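You operate a simulated robot arm through the tools that you are given. There is no shell and no other tool. Be economical: measure what you need, move in short steps, check, and stop when the job is done.

You run a simulated robot arm. Do the job below in one go: nothing can be reset, and whatever is moved stays where it is left.

## Task
Ready the cart to roll: yellow bucket into the green one, lip up, brake off.
Fine: lay the small lid on the potato crate.

It is judged by the outcome, as a careful person would: the job done as asked, and still so three seconds after it is handed in. It fails if anything else is knocked over, pushed out of place, dropped, spilled or broken. Lids that push on must go on centred and level and be pressed home; caps that screw on are set level and turned clockwise until they are tight.

## Robot
A 6-joint arm with a two-finger parallel gripper, fixed in place. Base frame: the origin is at the foot of the arm, x ahead of it, y to its left, z up; the work surface is at about z = 80. Units: cm, degrees, N and s.
With the tool pointing down near the work surface it reaches from about 34 to 76 cm from the base axis. Its first joint turns from -66.0 to 66.0 degrees. Payload 2.45 kg.
The tool frame sits at the grasp point between the pads (the TCP): z along the fingers, y along the line on which they close. The tips reach 2.4 cm beyond it. The gripper opens to 6.8 cm. The fingers are 1.7 cm wide and 1 cm thick; the gripper's body (4 by 7 cm) begins 4.1 cm behind the TCP.
Orientation is that of the tool frame in the base frame, as [roll, pitch, yaw] about the fixed x, y, z axes, in that order (R = Rz(yaw) Ry(pitch) Rx(roll)). With the fingers straight down and closing along the base's y, the tool's x points along the base's -x, its y along +y and its z along -z.

## Interface
- The arm moves only by the tool nudge_tool. Its argument "increments" is a list of rows, each an object (a shift or turn left out is 0, a gripper value left out holds the last) with "travel": the shift along the tool's x, y, z in cm, a list of three; "dr": the turn, a rotation vector about the tool's x, y, z in degrees, a list of three; "gripper": the opening, from 0 (shut) to 1 (fully open). In form: [{"travel": [dx, dy, dz], "dr": [ax, ay, az], "gripper": gripper}, ...]. A call has 1 to 12 rows; each row shifts and turns the commanded pose from where the row before left it, along the tool's axes as they then stand. Rows are played at 5 a second. More than 5 cm and 8.6 degrees between two rows, or a gripper value outside its range, and nothing of the call is played. Where a pose cannot be reached the arm comes as near as it can. A force on the tool above 50 N (or 10 N above the force at the start of the call, whichever is more), or a blocked arm, ends the call early, and 0.2 s more pass. The fingers move at their own pace (about 10.8 cm/s each) and stop on an object; they squeeze with about 31 N. The grip force told is the motor's: it shows also when the fingers shut on nothing. Time passes only in rows, and 0.2 s behind the last, so rows that do not move let the fingers close. It gives the time, the measured TCP pose, the force on the tool (base axes), the opening and the grip force at its end, in the units of the frame above (readings bear some noise), and new pictures: "pictures" is both (left out), scene, wrist or none.
- Cameras (640 x 400 px; columns grow to the right, rows downward): "scene" is fixed at [16.41, 41.36, 145.29]; the picture's right is [-0.79, -0.62, 0.00], its down [-0.36, 0.46, -0.81] and it looks along [0.50, -0.64, -0.59] (base axes); focal length 214 px, centre (320, 200). "wrist" rides on the gripper at [-3.2, 0, -3.9] in the tool frame; the picture's right is [0.00, -1.00, 0.00], its down [0.97, 0.00, -0.24] and it looks along [0.24, 0.00, 0.97] (tool axes); focal length 218 px, centre (320, 200). There is no depth. A picture from a camera that has moved, and an enlarged one, comes with that camera's place and axes in the base frame and with its lens. The place of the scene camera against the robot may be out by one fixed shift of up to 1.8 cm in any direction.
- inspect(camera, box): a new picture of the part [left, top, right, bottom] of that camera's present view, enlarged. It takes no simulated time.
- close_job(): hands the job in; it is judged then, once.

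Work in short steps. Places have to be worked out from the pictures, the camera data and where the tool is seen: move nearer, look again, correct. Check each grasp and each placing, and mend what went wrong. You have 120 turns and 150 pictures in all, those below and enlarged ones among them. Open the gripper and draw the arm clear of the work before you hand the job in, unless the task says otherwise; then end with one line.

The tools are called by a JSON object that holds its "method" and its "body". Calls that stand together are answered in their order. nudge_tool: Moves the arm, as the interface text tells. Its arguments: {"type":"object","properties":{"increments":{"type":"array"},"pictures":{"type":"string","enum":["both","scene","wrist","none"]}},"required":["increments"]} The other tools are called the same way: inspect (camera, box) takes an enlarged picture of a part of a camera's view; close_job () hands the job in.

At the start:

```text
clock: 0.0
tcp_pos: [49.7, -7.7, 132.83]
tool_rot: [-179.9, 0.0, -180.0]
force: [-0.1, 0.4, -0.5]
gripper_width: 6.8
finger_force: 0.0
```

scene: 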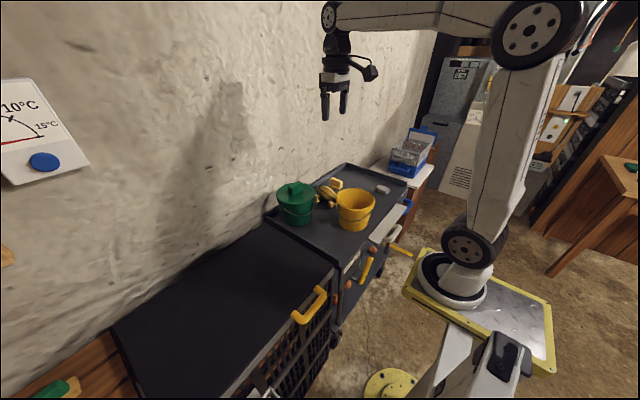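
wrist: 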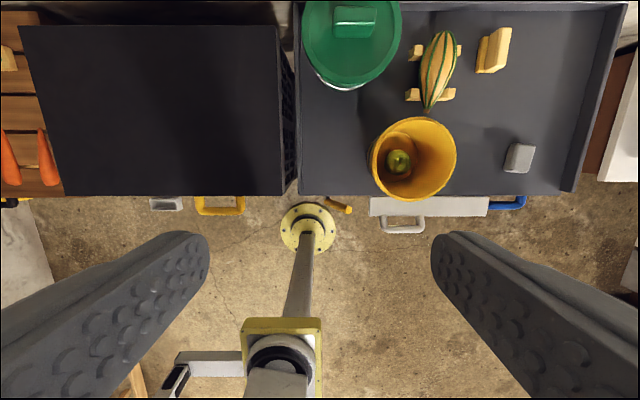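

I start by looking closely at the cart, buckets and handles in both cameras.

{"method": "inspect", "body": {"camera": "scene", "box": [250, 150, 450, 275]}}

{"method": "inspect", "body": {"camera": "wrist", "box": [290, 0, 640, 220]}}

{"method": "inspect", "body": {"camera": "scene", "box": [220, 220, 440, 400]}}

{"method": "inspect", "body": {"camera": "wrist", "box": [0, 0, 350, 220]}}

```text
3.20 times, centred on (350, 212) of scene
camera zoom: at [16.41, 41.36, 145.29], right [-0.79, -0.62, 0.0], down [-0.36, 0.46, -0.81], along [0.5, -0.64, -0.59], focal length 686 px, centre (224, 160)
```

zoom: 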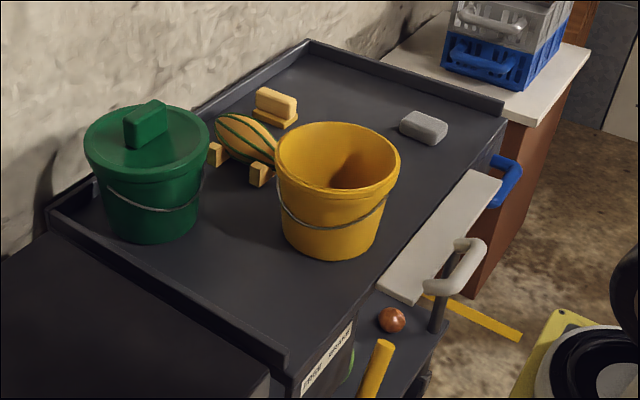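

```text
1.82 times, centred on (465, 110) of wrist
camera zoom: at [52.77, -7.81, 136.69], right [0.0, -1.0, 0.0], down [-0.97, 0.0, 0.24], along [-0.24, 0.0, -0.97], focal length 397 px, centre (56, 364)
```

zoom: 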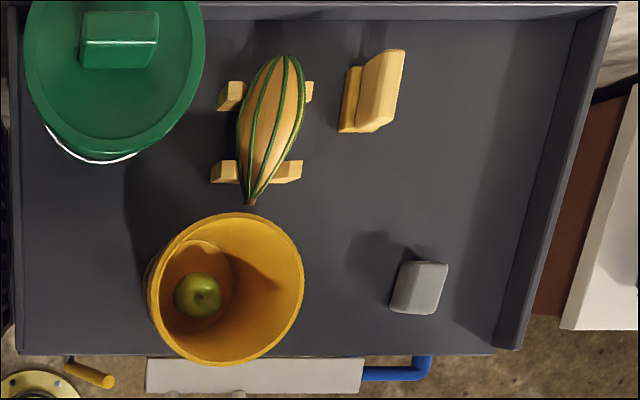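

```text
2.22 times, centred on (330, 310) of scene
camera zoom: at [16.41, 41.36, 145.29], right [-0.79, -0.62, 0.0], down [-0.36, 0.46, -0.81], along [0.5, -0.64, -0.59], focal length 477 px, centre (298, -44)
```

zoom: 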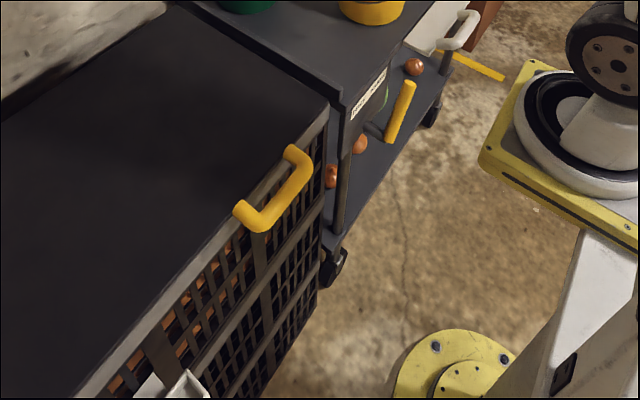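

```text
1.82 times, centred on (175, 110) of wrist
camera zoom: at [52.77, -7.81, 136.69], right [0.0, -1.0, 0.0], down [-0.97, 0.0, 0.24], along [-0.24, 0.0, -0.97], focal length 397 px, centre (584, 364)
```

zoom: 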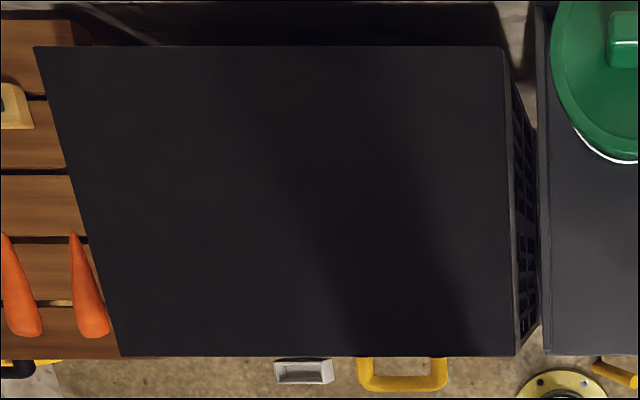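

The cart has a folded-out lip with a handle and a yellow lever under a label. I zoom in on those, the crates and the label.

{"method": "inspect", "body": {"camera": "scene", "box": [330, 235, 390, 285]}}

{"method": "inspect", "body": {"camera": "scene", "box": [370, 185, 430, 265]}}

{"method": "inspect", "body": {"camera": "scene", "box": [380, 115, 450, 185]}}

{"method": "inspect", "body": {"camera": "scene", "box": [220, 280, 340, 400]}}

```text
8.00 times, centred on (360, 260) of scene
camera zoom: at [16.41, 41.36, 145.29], right [-0.79, -0.62, 0.0], down [-0.36, 0.46, -0.81], along [0.5, -0.64, -0.59], focal length 1716 px, centre (0, -280)
```

zoom: 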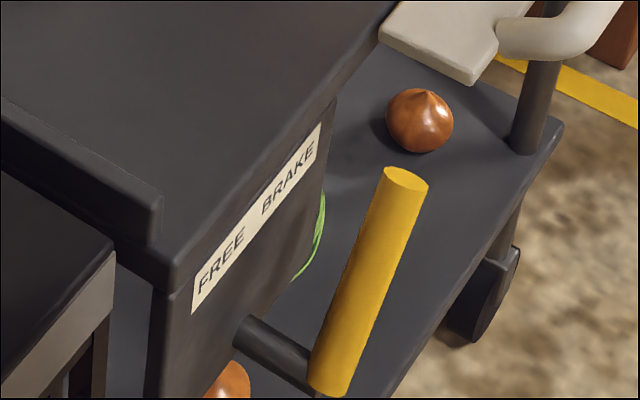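

```text
5.00 times, centred on (400, 225) of scene
camera zoom: at [16.41, 41.36, 145.29], right [-0.79, -0.62, 0.0], down [-0.36, 0.46, -0.81], along [0.5, -0.64, -0.59], focal length 1072 px, centre (-80, 75)
```

zoom: 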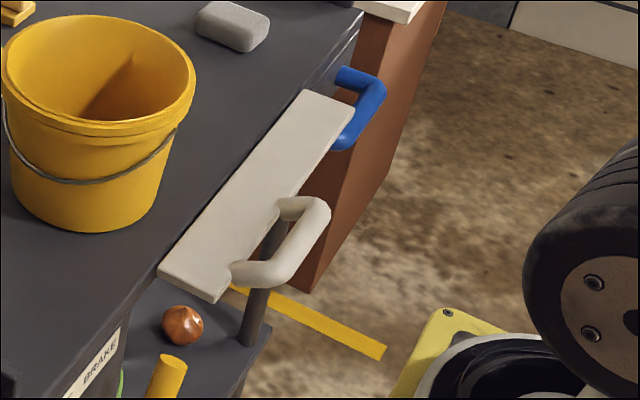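

```text
5.71 times, centred on (415, 150) of scene
camera zoom: at [16.41, 41.36, 145.29], right [-0.79, -0.62, 0.0], down [-0.36, 0.46, -0.81], along [0.5, -0.64, -0.59], focal length 1226 px, centre (-223, 486)
```

zoom: 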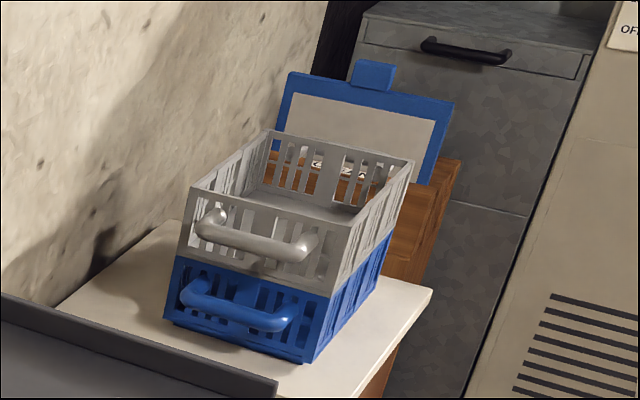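

```text
3.33 times, centred on (280, 340) of scene
camera zoom: at [16.41, 41.36, 145.29], right [-0.79, -0.62, 0.0], down [-0.36, 0.46, -0.81], along [0.5, -0.64, -0.59], focal length 715 px, centre (453, -267)
```

zoom: 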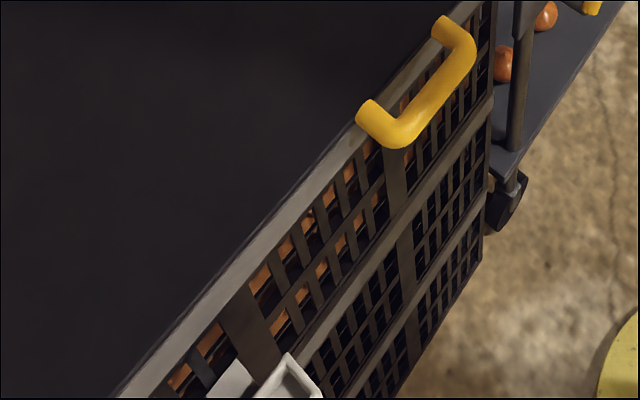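

The brake lever leans towards BRAKE (right), with FREE to the left. Next I move and tilt the wrist camera to see the crate front and its label.

{"method": "nudge_tool", "body": {"increments": [{"travel": [0, 4, 3], "dr": [0, -8, 0]}, {"travel": [0, 4, 0], "dr": [0, -8, 0]}, {"travel": [0, 4, 0], "dr": [0, -8, 0]}, {"travel": [0, 4, 0], "dr": [0, -8, 0]}, {"travel": [0, 4, 0], "dr": [0, -8, 0]}, {"travel": [0, 4, 0]}, {"travel": [0, 4, 0]}], "pictures": "wrist"}}

```text
clock: 1.6
tcp_pos: [49.92, 20.65, 129.93]
tool_rot: [180.0, 40.3, 179.9]
force: [0.2, 0.6, 0.2]
gripper_width: 6.83
finger_force: 0.1
camera wrist: at [49.79, 20.53, 134.97], right [0.0, -1.0, 0.0], down [-0.9, 0.0, -0.44], along [0.44, 0.0, -0.9], focal length 218 px, centre (320, 200)
```

wrist: 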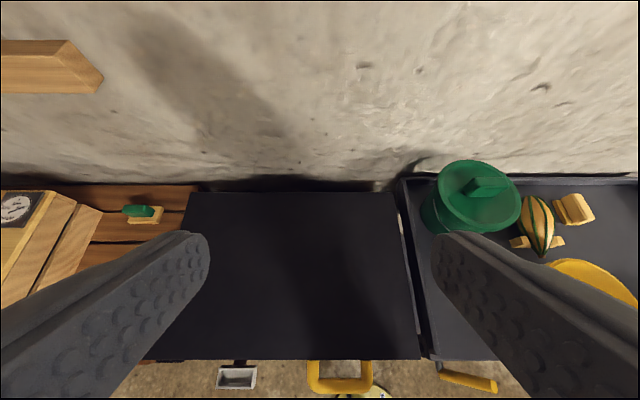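

I move the camera back towards the robot and lower, to see the crate's front.

{"method": "nudge_tool", "body": {"increments": [{"travel": [4.4, 0, -1]}, {"travel": [4.4, 0, -1]}, {"travel": [4.4, 0, -1]}, {"travel": [4.4, 0, -1]}, {"travel": [4.4, 0, -1]}, {"travel": [0, 0, 0], "dr": [0, -8, 0]}], "pictures": "wrist"}}

```text
clock: 3.0
tcp_pos: [34.52, 20.88, 118.39]
tool_rot: [179.9, 48.0, 180.0]
force: [-0.9, 0.1, 0.2]
gripper_width: 6.8
finger_force: 0.0
out of reach, approached as far as the arm can: row 4, 5, 6
camera wrist: at [33.63, 20.74, 123.31], right [0.0, -1.0, 0.0], down [-0.83, 0.0, -0.56], along [0.56, 0.0, -0.83], focal length 218 px, centre (320, 200)
```

wrist: 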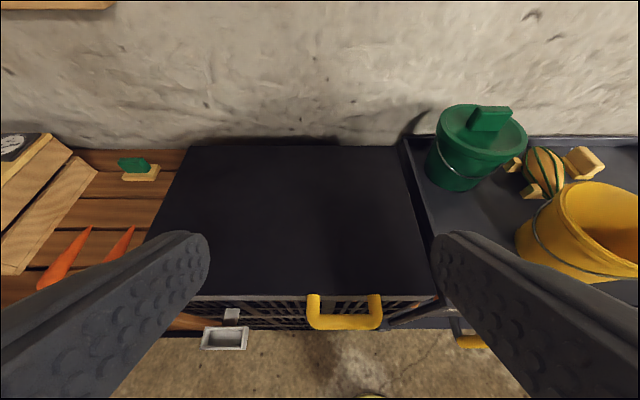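

{"method": "inspect", "body": {"camera": "wrist", "box": [190, 270, 400, 370]}}

{"method": "inspect", "body": {"camera": "wrist", "box": [400, 90, 640, 260]}}

```text
3.05 times, centred on (295, 320) of wrist
camera zoom: at [33.63, 20.74, 123.31], right [0.0, -1.0, 0.0], down [-0.83, 0.0, -0.56], along [0.56, 0.0, -0.83], focal length 665 px, centre (396, -166)
```

zoom: 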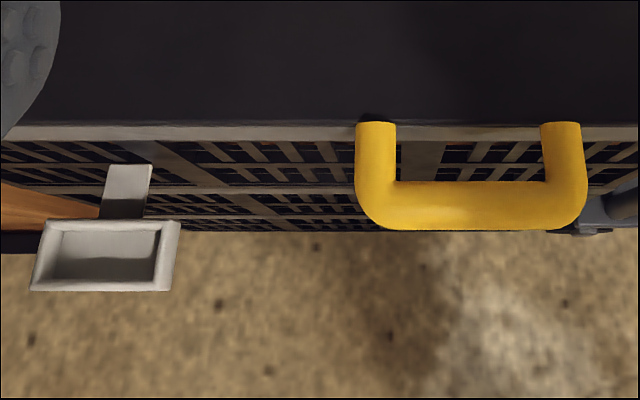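

```text
2.35 times, centred on (520, 175) of wrist
camera zoom: at [33.63, 20.74, 123.31], right [0.0, -1.0, 0.0], down [-0.83, 0.0, -0.56], along [0.56, 0.0, -0.83], focal length 514 px, centre (-151, 259)
```

zoom: 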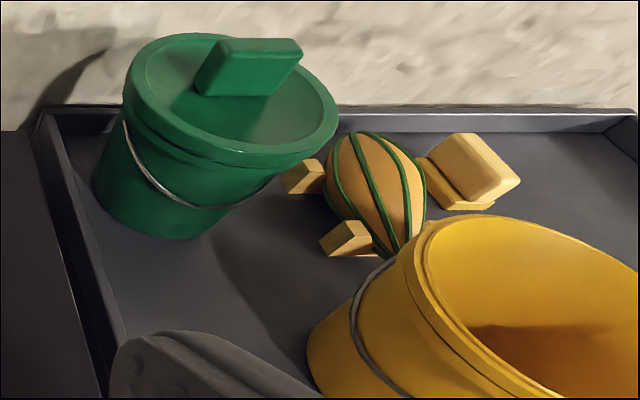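

The crate top is at about z=83, x 41–78, y 0–55, with brown potatoes showing through its mesh. I now straighten the tool and go over the green bucket to measure the lid's handle.

{"method": "nudge_tool", "body": {"increments": [{"travel": [0, -4.8, 0], "dr": [0, 8, 0]}, {"travel": [0, -4.8, 0], "dr": [0, 8, 0]}, {"travel": [0, -4.8, 0], "dr": [0, 8, 0]}, {"travel": [0, -4.8, 0], "dr": [0, 8, 0]}, {"travel": [0, -4.8, 0], "dr": [0, 8, 0]}, {"travel": [0, -4.8, 0], "dr": [0, 8, 0]}, {"travel": [-4.7, -1, 0]}, {"travel": [-4.7, -1, 0]}, {"travel": [-4.7, -1, 0]}, {"travel": [-4.7, -1, 0]}, {"travel": [-4.7, 0, 0]}, {"travel": [-4, 0, 0]}]}}

```text
clock: 5.6
tcp_pos: [66.66, -7.49, 114.86]
tool_rot: [-180.0, 0.1, -180.0]
force: [0.2, -0.7, 0.3]
gripper_width: 6.81
finger_force: 0.0
out of reach, approached as far as the arm can: row 1, 2, 3
camera wrist: at [69.72, -7.51, 118.71], right [0.0, -1.0, 0.0], down [-0.97, 0.0, 0.24], along [-0.24, 0.0, -0.97], focal length 218 px, centre (320, 200)
```

scene: 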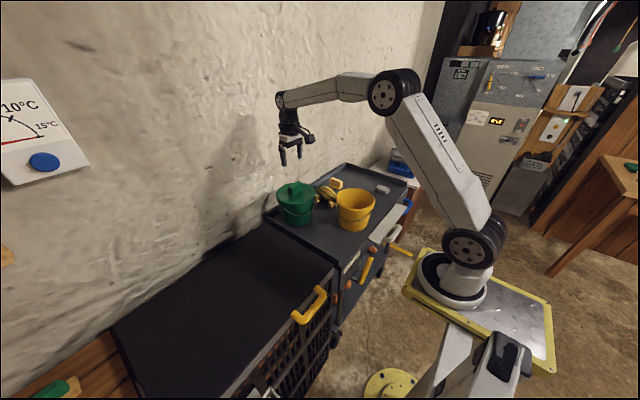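
wrist: 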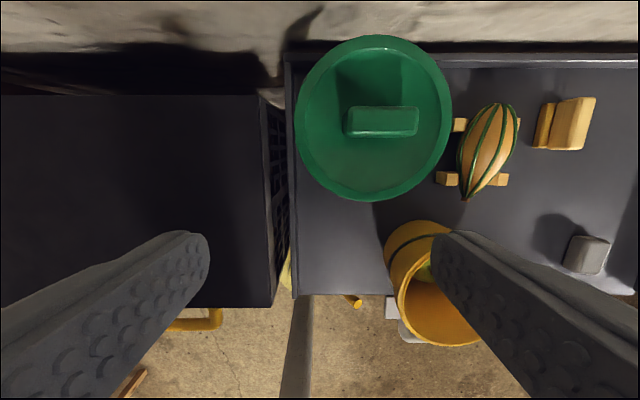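

The lid's grip bar runs along y, centred near (72.4, -13.2). I turn the tool 90° and centre it above the bar.

{"method": "nudge_tool", "body": {"increments": [{"travel": [-3.9, -2.9, 0], "dr": [0, 0, 8.2]}, {"travel": [-1.4, -3, 3], "dr": [0, 0, 8.2]}, {"dr": [0, 0, 8.2]}, {"dr": [0, 0, 8.2]}, {"dr": [0, 0, 8.2]}, {"dr": [0, 0, 8.2]}, {"dr": [0, 0, 8.2]}, {"dr": [0, 0, 8.2]}, {"dr": [0, 0, 8.2]}, {"dr": [0, 0, 8.2]}, {"dr": [0, 0, 8]}]}}

```text
clock: 8.0
tcp_pos: [71.5, -13.62, 111.89]
tool_rot: [179.9, 0.0, 89.7]
force: [0.3, -0.7, 0.6]
gripper_width: 6.79
finger_force: 0.0
camera wrist: at [71.28, -16.93, 115.76], right [-1.0, 0.0, 0.0], down [0.0, 0.97, 0.24], along [0.0, 0.24, -0.97], focal length 218 px, centre (320, 200)
```

scene: 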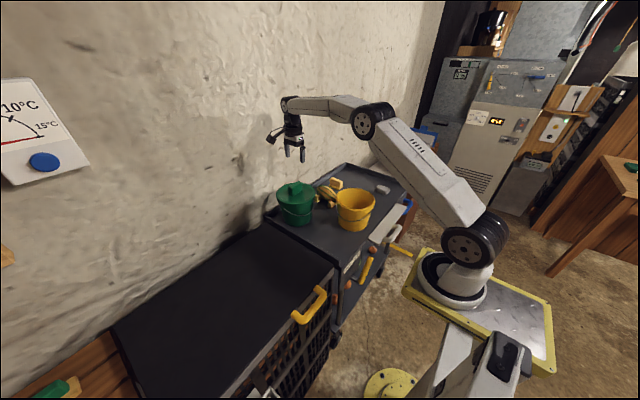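
wrist: 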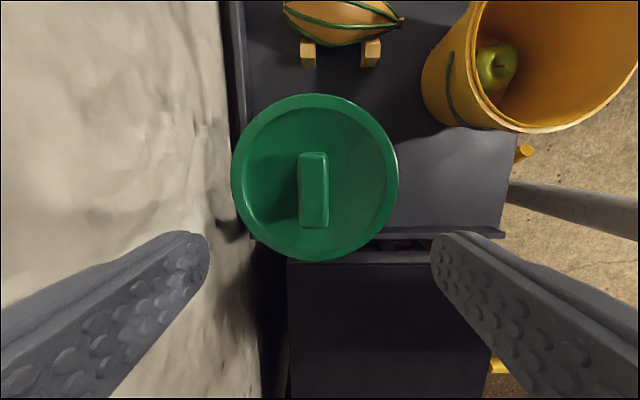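

The lid rim is at z≈94.6 and the bar is at (71.9, -13.3). I descend to just above the bar and check.

{"method": "nudge_tool", "body": {"increments": [{"travel": [0.3, 0.4, 4]}, {"travel": [0, 0, 4]}, {"travel": [0, 0, 3.5]}], "pictures": "both"}}

{"method": "inspect", "body": {"camera": "scene", "box": [255, 120, 345, 235]}}

```text
clock: 8.8
tcp_pos: [71.79, -13.3, 100.46]
tool_rot: [179.9, 0.1, 90.0]
force: [0.0, 0.1, -0.2]
gripper_width: 6.79
finger_force: 0.0
camera wrist: at [71.63, -16.51, 104.28], right [-1.0, 0.0, 0.0], down [0.0, 0.97, 0.24], along [0.0, 0.24, -0.97], focal length 218 px, centre (320, 200)
```

scene: 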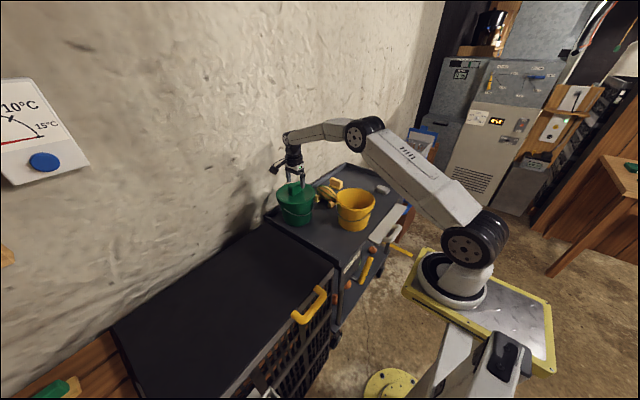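
wrist: 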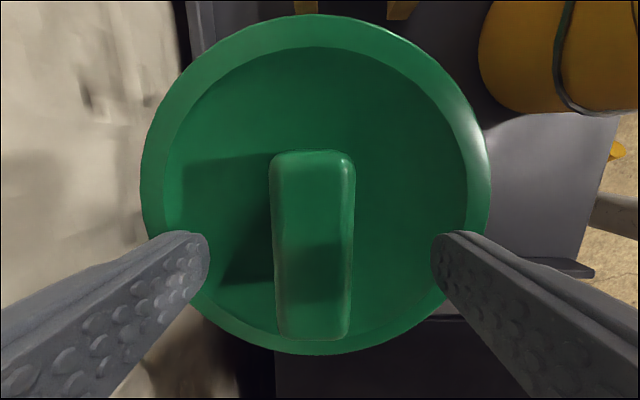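

```text
3.48 times, centred on (300, 178) of scene
camera zoom: at [16.41, 41.36, 145.29], right [-0.79, -0.62, 0.0], down [-0.36, 0.46, -0.81], along [0.5, -0.64, -0.59], focal length 746 px, centre (390, 278)
```

zoom: 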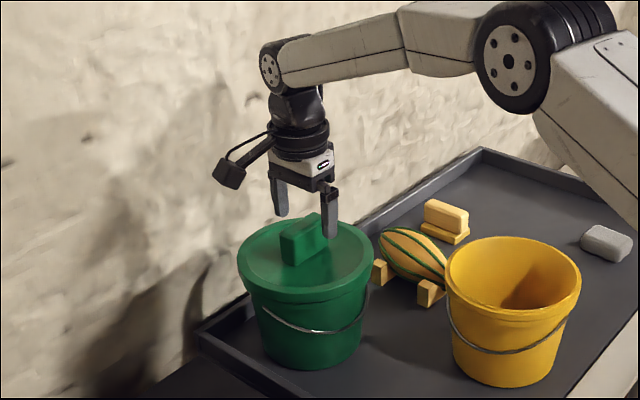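

The bar is centred between the fingers, with its top at about z 97.3. I go down 3 cm and close.

{"method": "nudge_tool", "body": {"increments": [{"travel": [0, 0.1, 1.5]}, {"travel": [0, 0, 1.5]}, {"gripper": 0}, {"gripper": 0}, {"gripper": 0}], "pictures": "wrist"}}

```text
clock: 10.0
tcp_pos: [71.9, -13.23, 97.34]
tool_rot: [-179.9, 0.0, 90.0]
force: [-0.1, -1.0, -0.2]
gripper_width: 2.54
finger_force: 30.9
camera wrist: at [71.75, -16.53, 101.22], right [-1.0, 0.0, 0.0], down [0.0, 0.97, 0.24], along [0.0, 0.24, -0.97], focal length 218 px, centre (320, 200)
```

wrist: 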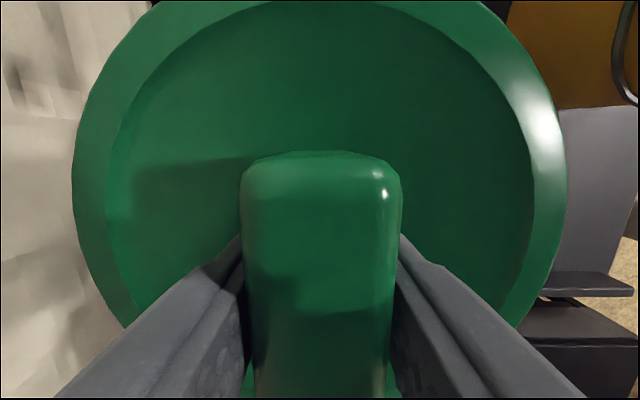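

The bar is gripped (2.54 cm). I lift slowly at first, watching whether the lid comes free without the bucket.

{"method": "nudge_tool", "body": {"increments": [{"travel": [0, 0, -0.5]}, {"travel": [0, 0, -0.7]}, {"travel": [0, 0, -1]}, {"travel": [0, 0, -1.5]}, {"travel": [0, 0, -2]}], "pictures": "none"}}

{"method": "inspect", "body": {"camera": "scene", "box": [255, 120, 345, 235]}}

```text
clock: 11.2
tcp_pos: [71.99, -13.38, 103.19]
tool_rot: [179.9, 0.0, 90.1]
force: [0.2, 0.4, -0.2]
gripper_width: 2.51
finger_force: 30.4
```

```text
3.48 times, centred on (300, 178) of scene
camera zoom: at [16.41, 41.36, 145.29], right [-0.79, -0.62, 0.0], down [-0.36, 0.46, -0.81], along [0.5, -0.64, -0.59], focal length 746 px, centre (390, 278)
```

zoom: 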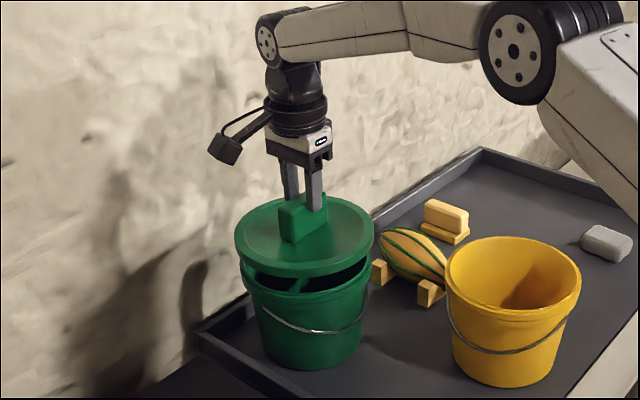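

The lid is free and the bucket stayed put. I lift it higher and carry it over the crate, aiming for (63, 24).

{"method": "nudge_tool", "body": {"increments": [{"travel": [0, 0, -3]}, {"travel": [0, 0, -3]}, {"travel": [4.1, -1, 0]}, {"travel": [4.1, -1, 0]}, {"travel": [4.1, -1, 0]}, {"travel": [4.1, -1, 0]}, {"travel": [4.1, -1, 0]}, {"travel": [4.1, -1, 0]}, {"travel": [4.1, -1, 0]}, {"travel": [4.1, -1, 0]}, {"travel": [4.1, -1, 0]}, {"travel": [0, 0, 3]}], "pictures": "both"}}

```text
clock: 13.8
tcp_pos: [62.92, 23.6, 106.13]
tool_rot: [179.8, 0.0, 90.0]
force: [0.0, 0.3, -0.5]
gripper_width: 2.53
finger_force: 31.0
camera wrist: at [62.68, 20.29, 110.0], right [-1.0, 0.0, 0.0], down [0.0, 0.97, 0.24], along [0.0, 0.24, -0.97], focal length 218 px, centre (320, 200)
```

scene: 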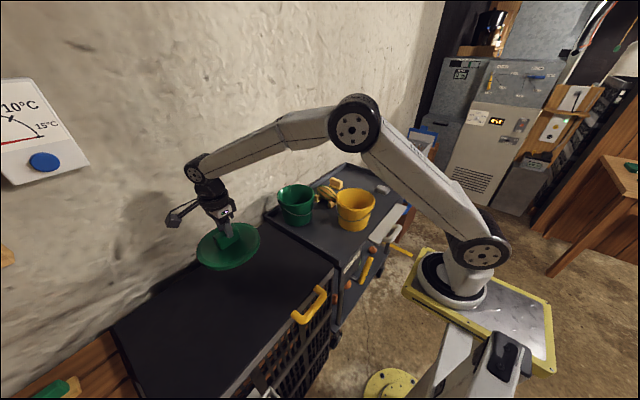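
wrist: 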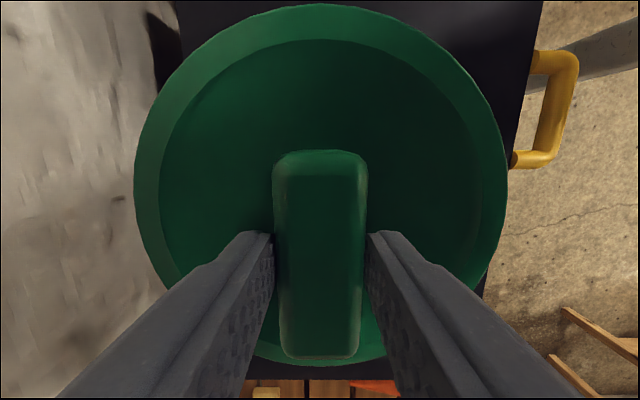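

The lid has slipped down about 2 cm in the grip, so I lower it promptly to just above the crate top.

{"method": "nudge_tool", "body": {"increments": [{"travel": [0, 0, 4]}, {"travel": [0, 0, 4]}, {"travel": [0, 0, 4]}, {"travel": [0, 0, 2]}], "pictures": "wrist"}}

{"method": "inspect", "body": {"camera": "scene", "box": [170, 180, 280, 290]}}

```text
clock: 14.8
tcp_pos: [62.98, 23.68, 91.94]
tool_rot: [179.9, 0.0, 90.0]
force: [0.0, -0.2, -0.4]
gripper_width: 2.52
finger_force: 30.7
camera wrist: at [62.8, 20.35, 95.81], right [-1.0, 0.0, 0.0], down [0.0, 0.97, 0.24], along [0.0, 0.24, -0.97], focal length 218 px, centre (320, 200)
```

wrist: 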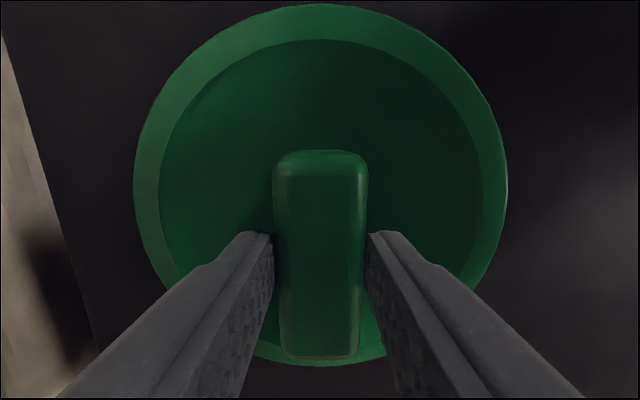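

```text
3.64 times, centred on (225, 235) of scene
camera zoom: at [16.41, 41.37, 145.29], right [-0.79, -0.62, 0.0], down [-0.36, 0.46, -0.81], along [0.5, -0.64, -0.59], focal length 780 px, centre (666, 73)
```

zoom: 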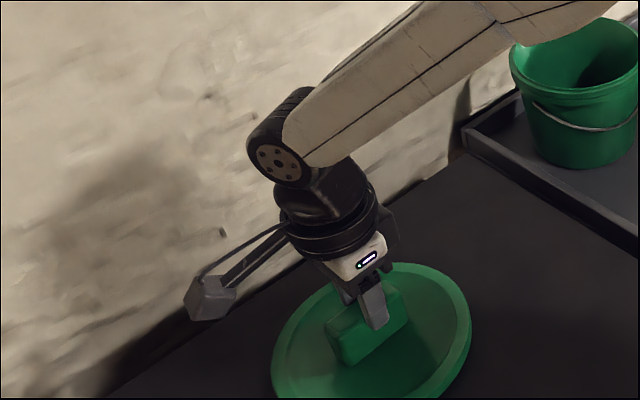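

The grip is stable now. I lower in small steps until contact.

{"method": "nudge_tool", "body": {"increments": [{"travel": [0, 0, 0.5]}, {"travel": [0, 0, 0.5]}, {"travel": [0, 0, 0.5]}, {"travel": [0, 0, 0.5]}], "pictures": "none"}}

{"method": "inspect", "body": {"camera": "scene", "box": [170, 180, 280, 290]}}

```text
clock: 15.8
tcp_pos: [63.16, 23.81, 90.35]
tool_rot: [179.5, -0.3, 90.0]
force: [-5.5, 0.3, 34.9]
gripper_width: 2.53
finger_force: 31.3
```

```text
3.64 times, centred on (225, 235) of scene
camera zoom: at [16.32, 41.34, 145.31], right [-0.79, -0.62, 0.0], down [-0.36, 0.46, -0.81], along [0.5, -0.64, -0.59], focal length 780 px, centre (666, 73)
```

zoom: 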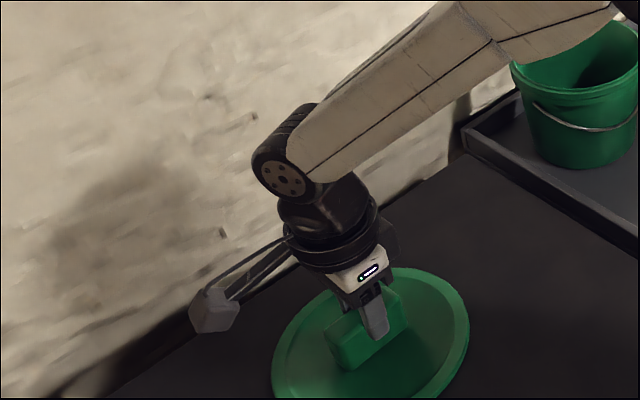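

The lid is resting on the crate (35 N of contact). I relieve the pressure, release and rise.

{"method": "nudge_tool", "body": {"increments": [{"travel": [0, 0, -0.4]}, {"gripper": 1}, {"gripper": 1}, {"gripper": 1}, {"travel": [0, 0, -2]}, {"travel": [0, 0, -4]}, {"travel": [0, 0, -4]}, {"travel": [0, 0, -4]}, {"travel": [0, 0, -4]}], "pictures": "both"}}

```text
clock: 17.8
tcp_pos: [62.76, 23.59, 108.62]
tool_rot: [179.8, 0.0, 90.0]
force: [0.6, -0.6, -0.4]
gripper_width: 6.8
finger_force: 0.0
camera wrist: at [62.61, 20.29, 112.53], right [-1.0, 0.0, 0.0], down [0.0, 0.97, 0.24], along [0.0, 0.24, -0.97], focal length 218 px, centre (320, 200)
```

scene: 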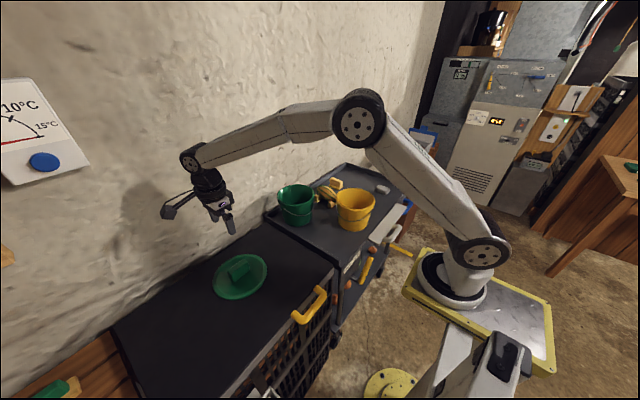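
wrist: 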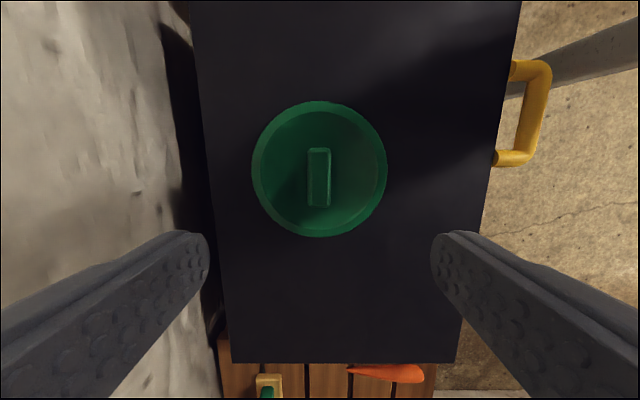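

The lid lies flat on the crate. Now I move above the yellow bucket's near rim with the same orientation.

{"method": "nudge_tool", "body": {"increments": [{"travel": [-4.05, -1.4, 0]}, {"travel": [-4.05, -1.4, 0]}, {"travel": [-4.05, -1.4, 0]}, {"travel": [-4.05, -1.4, 0]}, {"travel": [-4.05, -1.4, 0]}, {"travel": [-4.05, -1.4, 0]}, {"travel": [-4.05, -1.4, 0]}, {"travel": [-4.05, -1.4, 0]}, {"travel": [-4.05, -1.4, 0]}, {"travel": [-4.05, -1.4, 0]}, {"travel": [-4.05, -1.4, 0]}, {"travel": [-4.05, -1.4, 0]}], "pictures": "wrist"}}

{"method": "inspect", "body": {"camera": "scene", "box": [250, 150, 450, 275]}}

```text
clock: 20.4
tcp_pos: [45.98, -24.99, 108.37]
tool_rot: [180.0, 0.0, 90.0]
force: [0.3, 0.4, -0.4]
gripper_width: 6.81
finger_force: 0.1
camera wrist: at [45.83, -28.35, 112.21], right [-1.0, 0.0, 0.0], down [0.0, 0.97, 0.24], along [0.0, 0.24, -0.97], focal length 218 px, centre (320, 200)
```

wrist: 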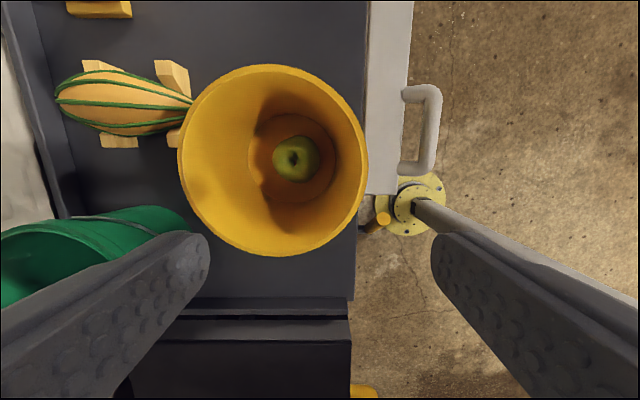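

```text
3.20 times, centred on (350, 212) of scene
camera zoom: at [16.4, 41.36, 145.29], right [-0.79, -0.62, 0.0], down [-0.36, 0.46, -0.81], along [0.5, -0.64, -0.59], focal length 686 px, centre (224, 160)
```

zoom: 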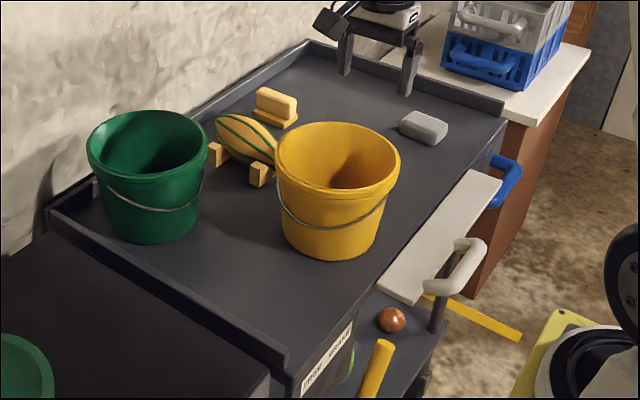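

The bail of the yellow bucket hangs on its near/left side, so its -y rim is clear for a grip. I turn back to closing along y and go above that rim at about (50, -36).

{"method": "nudge_tool", "body": {"increments": [{"travel": [-4.8, 1.2, 0]}, {"travel": [-4.8, 1.2, 0], "dr": [0, 0, -8.2]}, {"dr": [0, 0, -8.2]}, {"dr": [0, 0, -8.2]}, {"dr": [0, 0, -8.2]}, {"dr": [0, 0, -8.2]}, {"dr": [0, 0, -8.2]}, {"dr": [0, 0, -8.2]}, {"dr": [0, 0, -8.2]}, {"dr": [0, 0, -8.2]}, {"dr": [0, 0, -8.2]}, {"dr": [0, 0, -8]}], "pictures": "wrist"}}

```text
clock: 23.0
tcp_pos: [48.46, -34.41, 108.48]
tool_rot: [180.0, 0.2, -179.9]
force: [0.1, -0.4, 0.7]
gripper_width: 6.81
finger_force: 0.0
camera wrist: at [51.51, -34.67, 112.33], right [0.0, -1.0, 0.0], down [-0.97, 0.0, 0.24], along [-0.24, 0.0, -0.97], focal length 218 px, centre (320, 200)
```

wrist: 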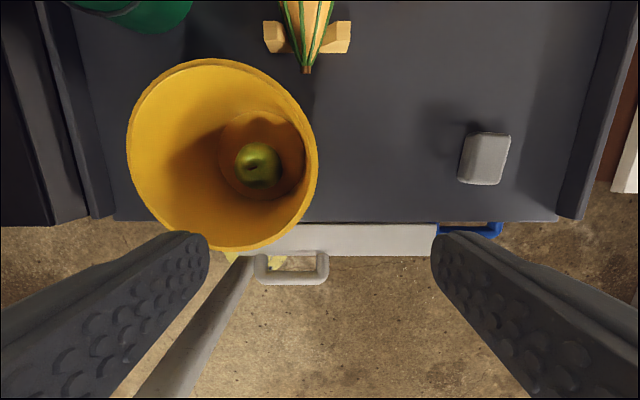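

The rim's -y edge is at y≈-34.5, x≈50.5. I shift slightly and come down to just above it.

{"method": "nudge_tool", "body": {"increments": [{"travel": [-2, 0, 3]}, {"travel": [0, 0, 3]}, {"travel": [0, 0, 3]}], "pictures": "wrist"}}

{"method": "inspect", "body": {"camera": "scene", "box": [310, 130, 430, 240]}}

```text
clock: 23.8
tcp_pos: [50.72, -34.45, 99.46]
tool_rot: [180.0, 0.1, -180.0]
force: [-0.1, -0.9, -0.7]
gripper_width: 6.8
finger_force: 0.0
camera wrist: at [53.71, -34.62, 103.38], right [0.0, -1.0, 0.0], down [-0.97, 0.0, 0.24], along [-0.24, 0.0, -0.97], focal length 218 px, centre (320, 200)
```

wrist: 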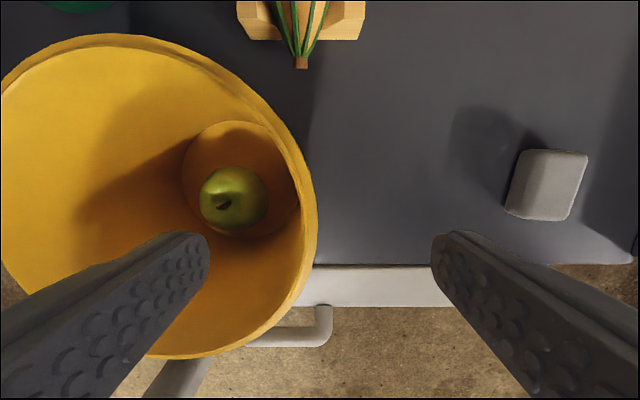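

```text
3.64 times, centred on (370, 185) of scene
camera zoom: at [16.41, 41.36, 145.29], right [-0.79, -0.62, 0.0], down [-0.36, 0.46, -0.81], along [0.5, -0.64, -0.59], focal length 780 px, centre (138, 254)
```

zoom: 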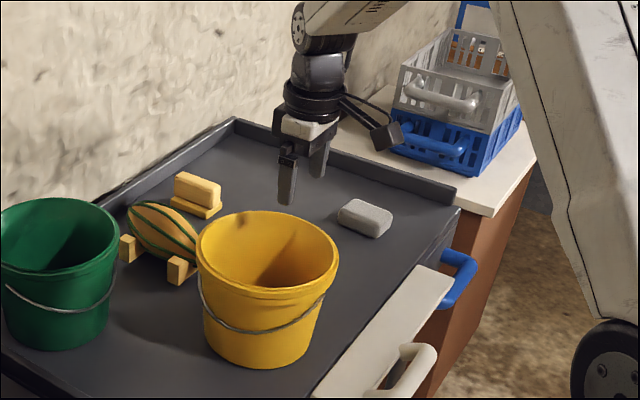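

Rim top is at z≈92.4, edge centred between the fingers. I descend so the rim sits about 1.8 cm above the TCP, then close gently in steps.

{"method": "nudge_tool", "body": {"increments": [{"travel": [-0.4, 0.3, 3]}, {"travel": [0, 0, 3]}, {"travel": [0, 0, 2.8]}], "pictures": "wrist"}}

{"method": "inspect", "body": {"camera": "scene", "box": [310, 130, 430, 240]}}

```text
clock: 24.6
tcp_pos: [51.13, -34.17, 90.78]
tool_rot: [180.0, 0.1, 179.9]
force: [-0.2, 0.1, 0.1]
gripper_width: 6.79
finger_force: 0.0
camera wrist: at [54.09, -34.36, 94.62], right [0.0, -1.0, 0.0], down [-0.97, 0.0, 0.24], along [-0.24, 0.0, -0.97], focal length 218 px, centre (320, 200)
```

wrist: 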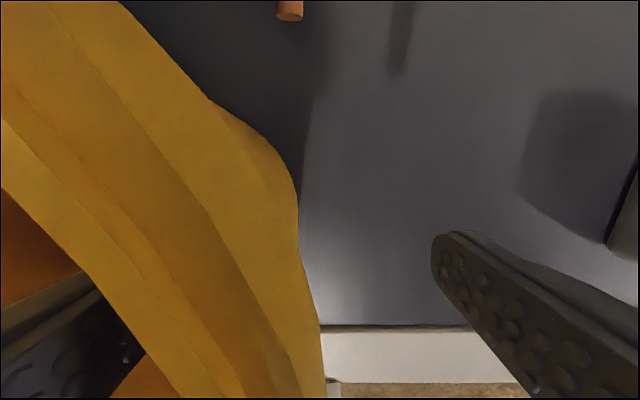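

```text
3.64 times, centred on (370, 185) of scene
camera zoom: at [16.41, 41.36, 145.29], right [-0.79, -0.62, 0.0], down [-0.36, 0.46, -0.81], along [0.5, -0.64, -0.59], focal length 780 px, centre (138, 254)
```

zoom: 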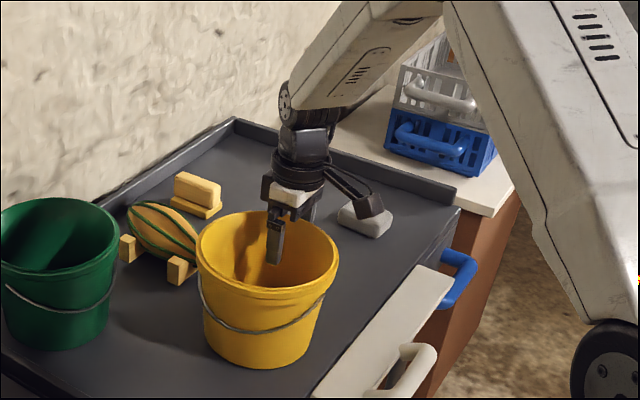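

Inner finger is inside, outer one outside, wall roughly centred. Close.

{"method": "nudge_tool", "body": {"increments": [{"gripper": 0.4}, {"gripper": 0.2}, {"gripper": 0}, {"gripper": 0}, {"gripper": 0}], "pictures": "wrist"}}

{"method": "inspect", "body": {"camera": "scene", "box": [310, 130, 430, 240]}}

```text
clock: 25.8
tcp_pos: [51.1, -34.35, 90.75]
tool_rot: [-180.0, 0.1, 179.9]
force: [1.5, 3.1, 7.7]
gripper_width: 0.62
finger_force: 28.9
camera wrist: at [54.09, -34.34, 94.67], right [0.0, -1.0, 0.0], down [-0.97, 0.0, 0.24], along [-0.24, 0.0, -0.97], focal length 218 px, centre (320, 200)
```

wrist: 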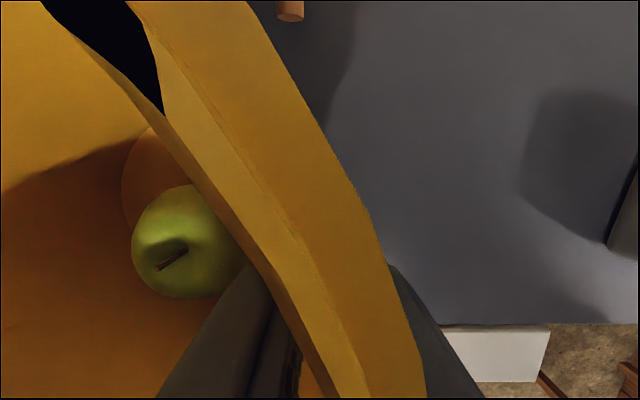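

```text
3.64 times, centred on (370, 185) of scene
camera zoom: at [16.4, 41.38, 145.29], right [-0.79, -0.62, 0.0], down [-0.36, 0.46, -0.81], along [0.5, -0.64, -0.59], focal length 780 px, centre (138, 254)
```

zoom: 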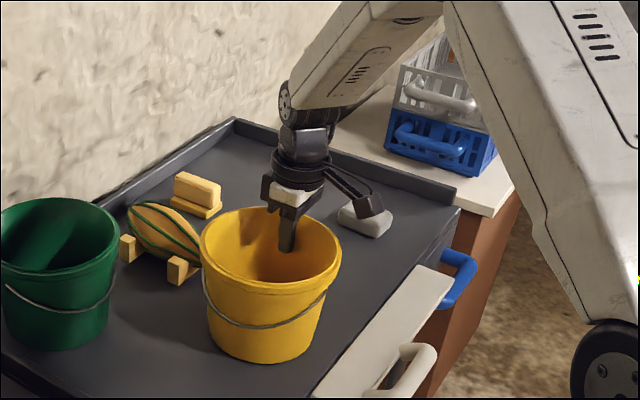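

Grip at 0.62 cm wall. I lift a little and check tilt.

{"method": "nudge_tool", "body": {"increments": [{"travel": [0, 0, -0.7]}, {"travel": [0, 0, -1.3]}, {"travel": [0, 0, -1.5]}], "pictures": "none"}}

{"method": "inspect", "body": {"camera": "scene", "box": [290, 130, 430, 250]}}

```text
clock: 26.6
tcp_pos: [50.77, -34.17, 94.15]
tool_rot: [180.0, 0.2, 179.9]
force: [-0.3, 0.5, -3.2]
gripper_width: 0.27
finger_force: 26.5
```

```text
3.33 times, centred on (360, 190) of scene
camera zoom: at [16.41, 41.36, 145.29], right [-0.79, -0.62, 0.0], down [-0.36, 0.46, -0.81], along [0.5, -0.64, -0.59], focal length 715 px, centre (187, 233)
```

zoom: 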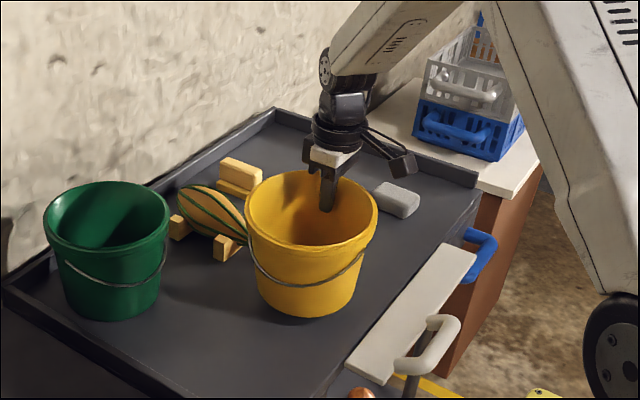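

It lifts well and close to level, about 0.3 kg. I raise it well above the green rim and look again.

{"method": "nudge_tool", "body": {"increments": [{"travel": [0, 0, -2]}, {"travel": [0, 0, -2]}, {"travel": [0, 0, -3]}, {"travel": [0, 0, -3]}, {"travel": [0, 0, -3]}, {"travel": [0, 0, -3]}, {}], "pictures": "wrist"}}

{"method": "inspect", "body": {"camera": "scene", "box": [260, 70, 460, 250]}}

```text
clock: 28.2
tcp_pos: [50.96, -34.29, 110.24]
tool_rot: [179.9, 0.2, -180.0]
force: [-0.5, -0.5, -3.0]
gripper_width: 0.27
finger_force: 26.6
camera wrist: at [54.01, -34.41, 114.11], right [0.0, -1.0, 0.0], down [-0.97, 0.0, 0.24], along [-0.24, 0.0, -0.97], focal length 218 px, centre (320, 200)
```

wrist: 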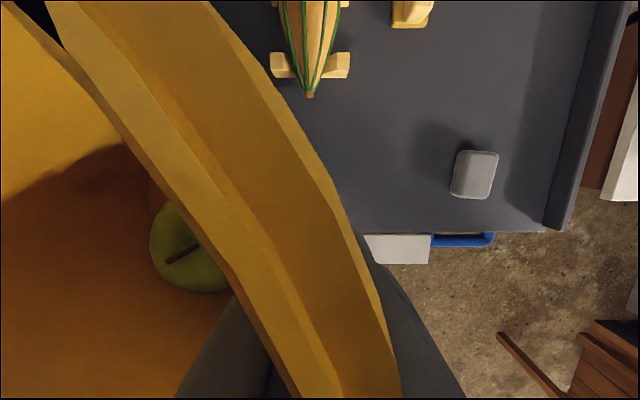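

```text
2.22 times, centred on (360, 160) of scene
camera zoom: at [16.41, 41.36, 145.29], right [-0.79, -0.62, 0.0], down [-0.36, 0.46, -0.81], along [0.5, -0.64, -0.59], focal length 477 px, centre (231, 289)
```

zoom: 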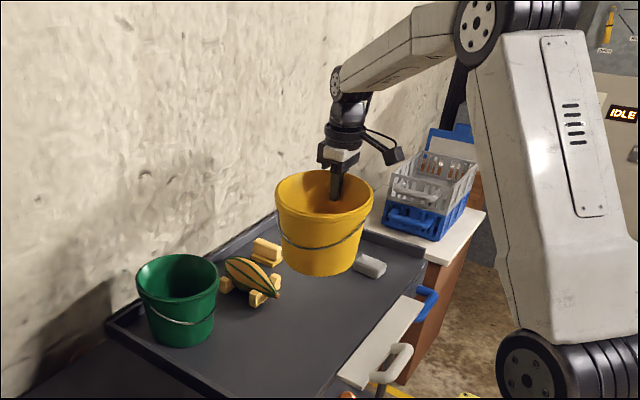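

Nearly level. I rotate 56° so the grip ends up on the robot's side of the bucket, then move towards the green bucket.

{"method": "nudge_tool", "body": {"increments": [{"dr": [0, 0, 8]}, {"dr": [0, 0, 8]}, {"dr": [0, 0, 8]}, {"dr": [0, 0, 8]}, {"dr": [0, 0, 8]}, {"dr": [0, 0, 8]}, {"dr": [0, 0, 8]}, {"travel": [0.8, 2.5, 0]}, {"travel": [0.8, 3, 0]}, {"travel": [0.8, 3, 0]}, {"travel": [0.8, 3, 0]}, {"travel": [0.6, 2.5, 0]}], "pictures": "none"}}

{"method": "nudge_tool", "body": {"increments": [{"travel": [0.7, 2.5, 0]}, {"travel": [0.6, 2.3, 0]}, {"travel": [0.4, 2, 0]}], "pictures": "both"}}

{"method": "inspect", "body": {"camera": "scene", "box": [230, 70, 400, 250]}}

```text
clock: 30.8
tcp_pos: [60.34, -23.42, 110.17]
tool_rot: [179.9, 0.0, 123.9]
force: [-0.4, 0.2, -2.5]
gripper_width: 0.28
finger_force: 26.6
```

```text
clock: 31.6
tcp_pos: [65.03, -18.14, 110.21]
tool_rot: [179.9, 0.1, 124.0]
force: [0.1, 0.9, -1.6]
gripper_width: 0.26
finger_force: 26.6
camera wrist: at [66.71, -20.91, 114.06], right [-0.83, -0.56, 0.0], down [-0.54, 0.81, 0.24], along [-0.13, 0.2, -0.97], focal length 218 px, centre (320, 200)
```

scene: 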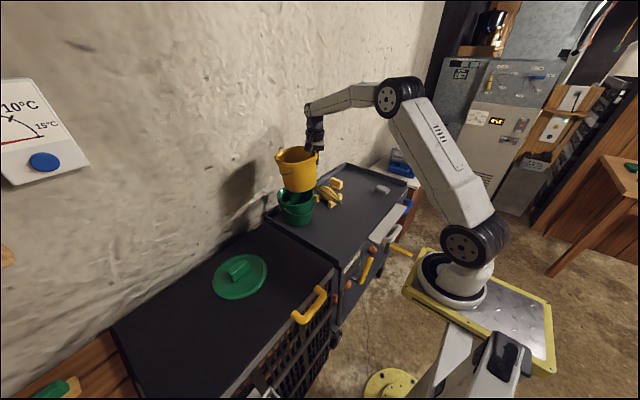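
wrist: 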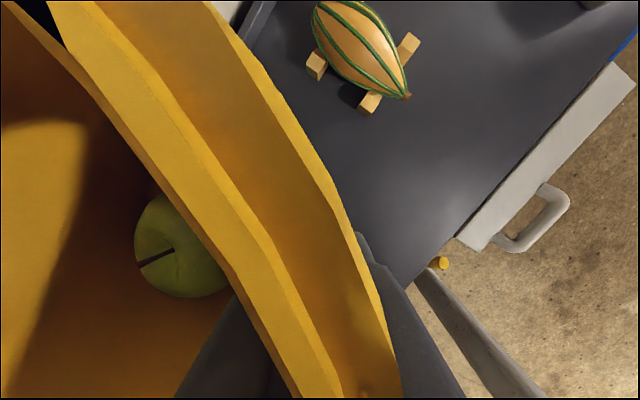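

```text
2.22 times, centred on (315, 160) of scene
camera zoom: at [16.41, 41.36, 145.29], right [-0.79, -0.62, 0.0], down [-0.36, 0.46, -0.81], along [0.5, -0.64, -0.59], focal length 477 px, centre (331, 289)
```

zoom: 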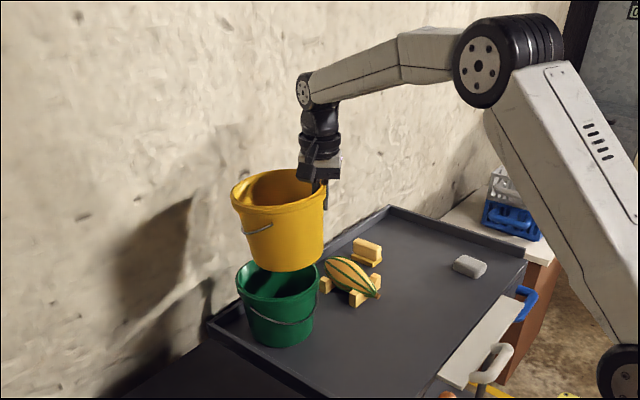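

The bucket sags about 6–7° at its far side. I tilt the tool about its x axis to level it, then recheck.

{"method": "nudge_tool", "body": {"increments": [{"dr": [-3.5, 0, 0]}, {"dr": [-3.5, 0, 0]}, {}], "pictures": "none"}}

{"method": "inspect", "body": {"camera": "scene", "box": [250, 130, 360, 235]}}

```text
clock: 32.4
tcp_pos: [64.93, -18.05, 110.17]
tool_rot: [173.0, 0.0, 124.0]
force: [-0.4, -0.8, -2.2]
gripper_width: 0.26
finger_force: 26.7
```

```text
3.81 times, centred on (305, 182) of scene
camera zoom: at [16.41, 41.36, 145.29], right [-0.79, -0.62, 0.0], down [-0.36, 0.46, -0.81], along [0.5, -0.64, -0.59], focal length 817 px, centre (377, 267)
```

zoom: 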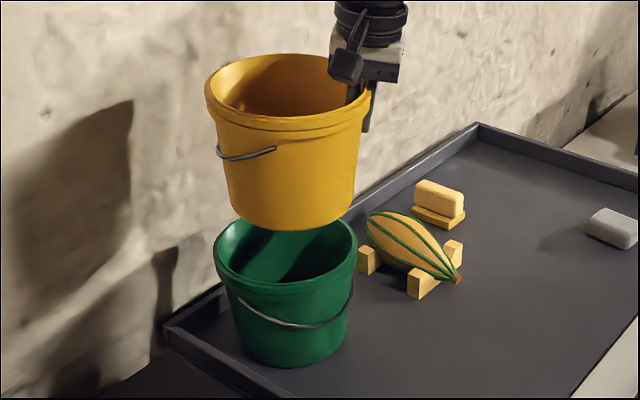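

Now level. In the picture the yellow base is about 1.5 cm too far right of the green's axis. Before correcting, I check inside the green bucket.

{"method": "inspect", "body": {"camera": "scene", "box": [280, 180, 316, 210]}}

{"method": "nudge_tool", "body": {"increments": [{"travel": [0.35, 1.45, 0]}, {}], "pictures": "wrist"}}

{"method": "inspect", "body": {"camera": "scene", "box": [250, 130, 360, 235]}}

```text
13.33 times, centred on (298, 195) of scene
camera zoom: at [16.41, 41.36, 145.29], right [-0.79, -0.62, 0.0], down [-0.36, 0.46, -0.81], along [0.5, -0.64, -0.59], focal length 2860 px, centre (613, 267)
```

zoom: 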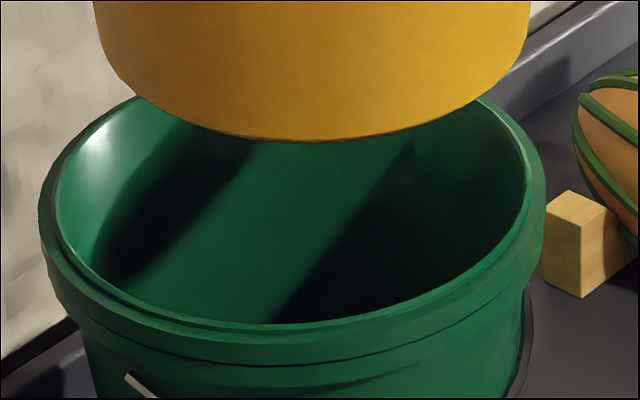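

```text
clock: 33.0
tcp_pos: [65.83, -17.07, 110.26]
tool_rot: [173.0, 0.0, 124.0]
force: [0.1, 0.4, -2.0]
gripper_width: 0.28
finger_force: 27.0
camera wrist: at [67.29, -20.11, 114.14], right [-0.82, -0.55, -0.12], down [-0.57, 0.79, 0.24], along [-0.04, 0.27, -0.96], focal length 218 px, centre (320, 200)
```

wrist: 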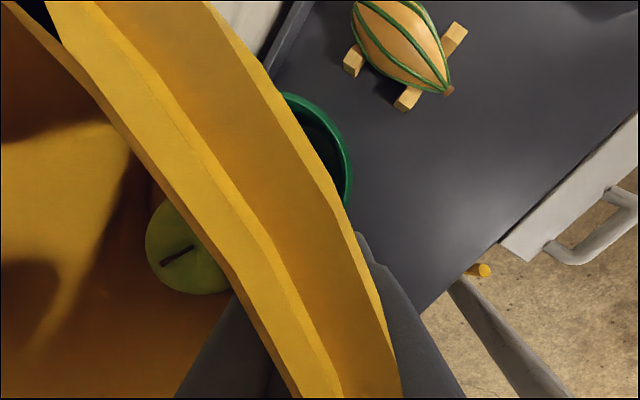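

```text
3.81 times, centred on (305, 182) of scene
camera zoom: at [16.41, 41.36, 145.29], right [-0.79, -0.62, 0.0], down [-0.36, 0.46, -0.81], along [0.5, -0.64, -0.59], focal length 817 px, centre (377, 267)
```

zoom: 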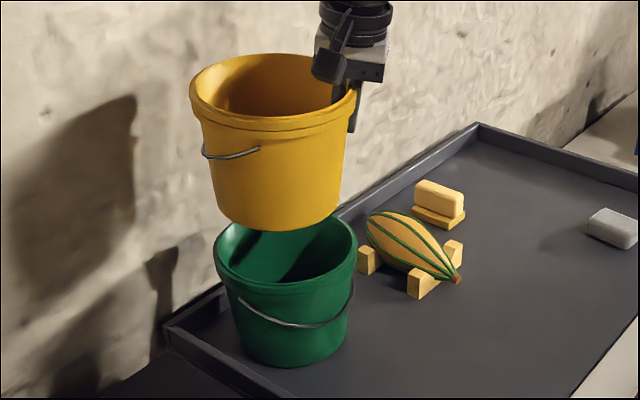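

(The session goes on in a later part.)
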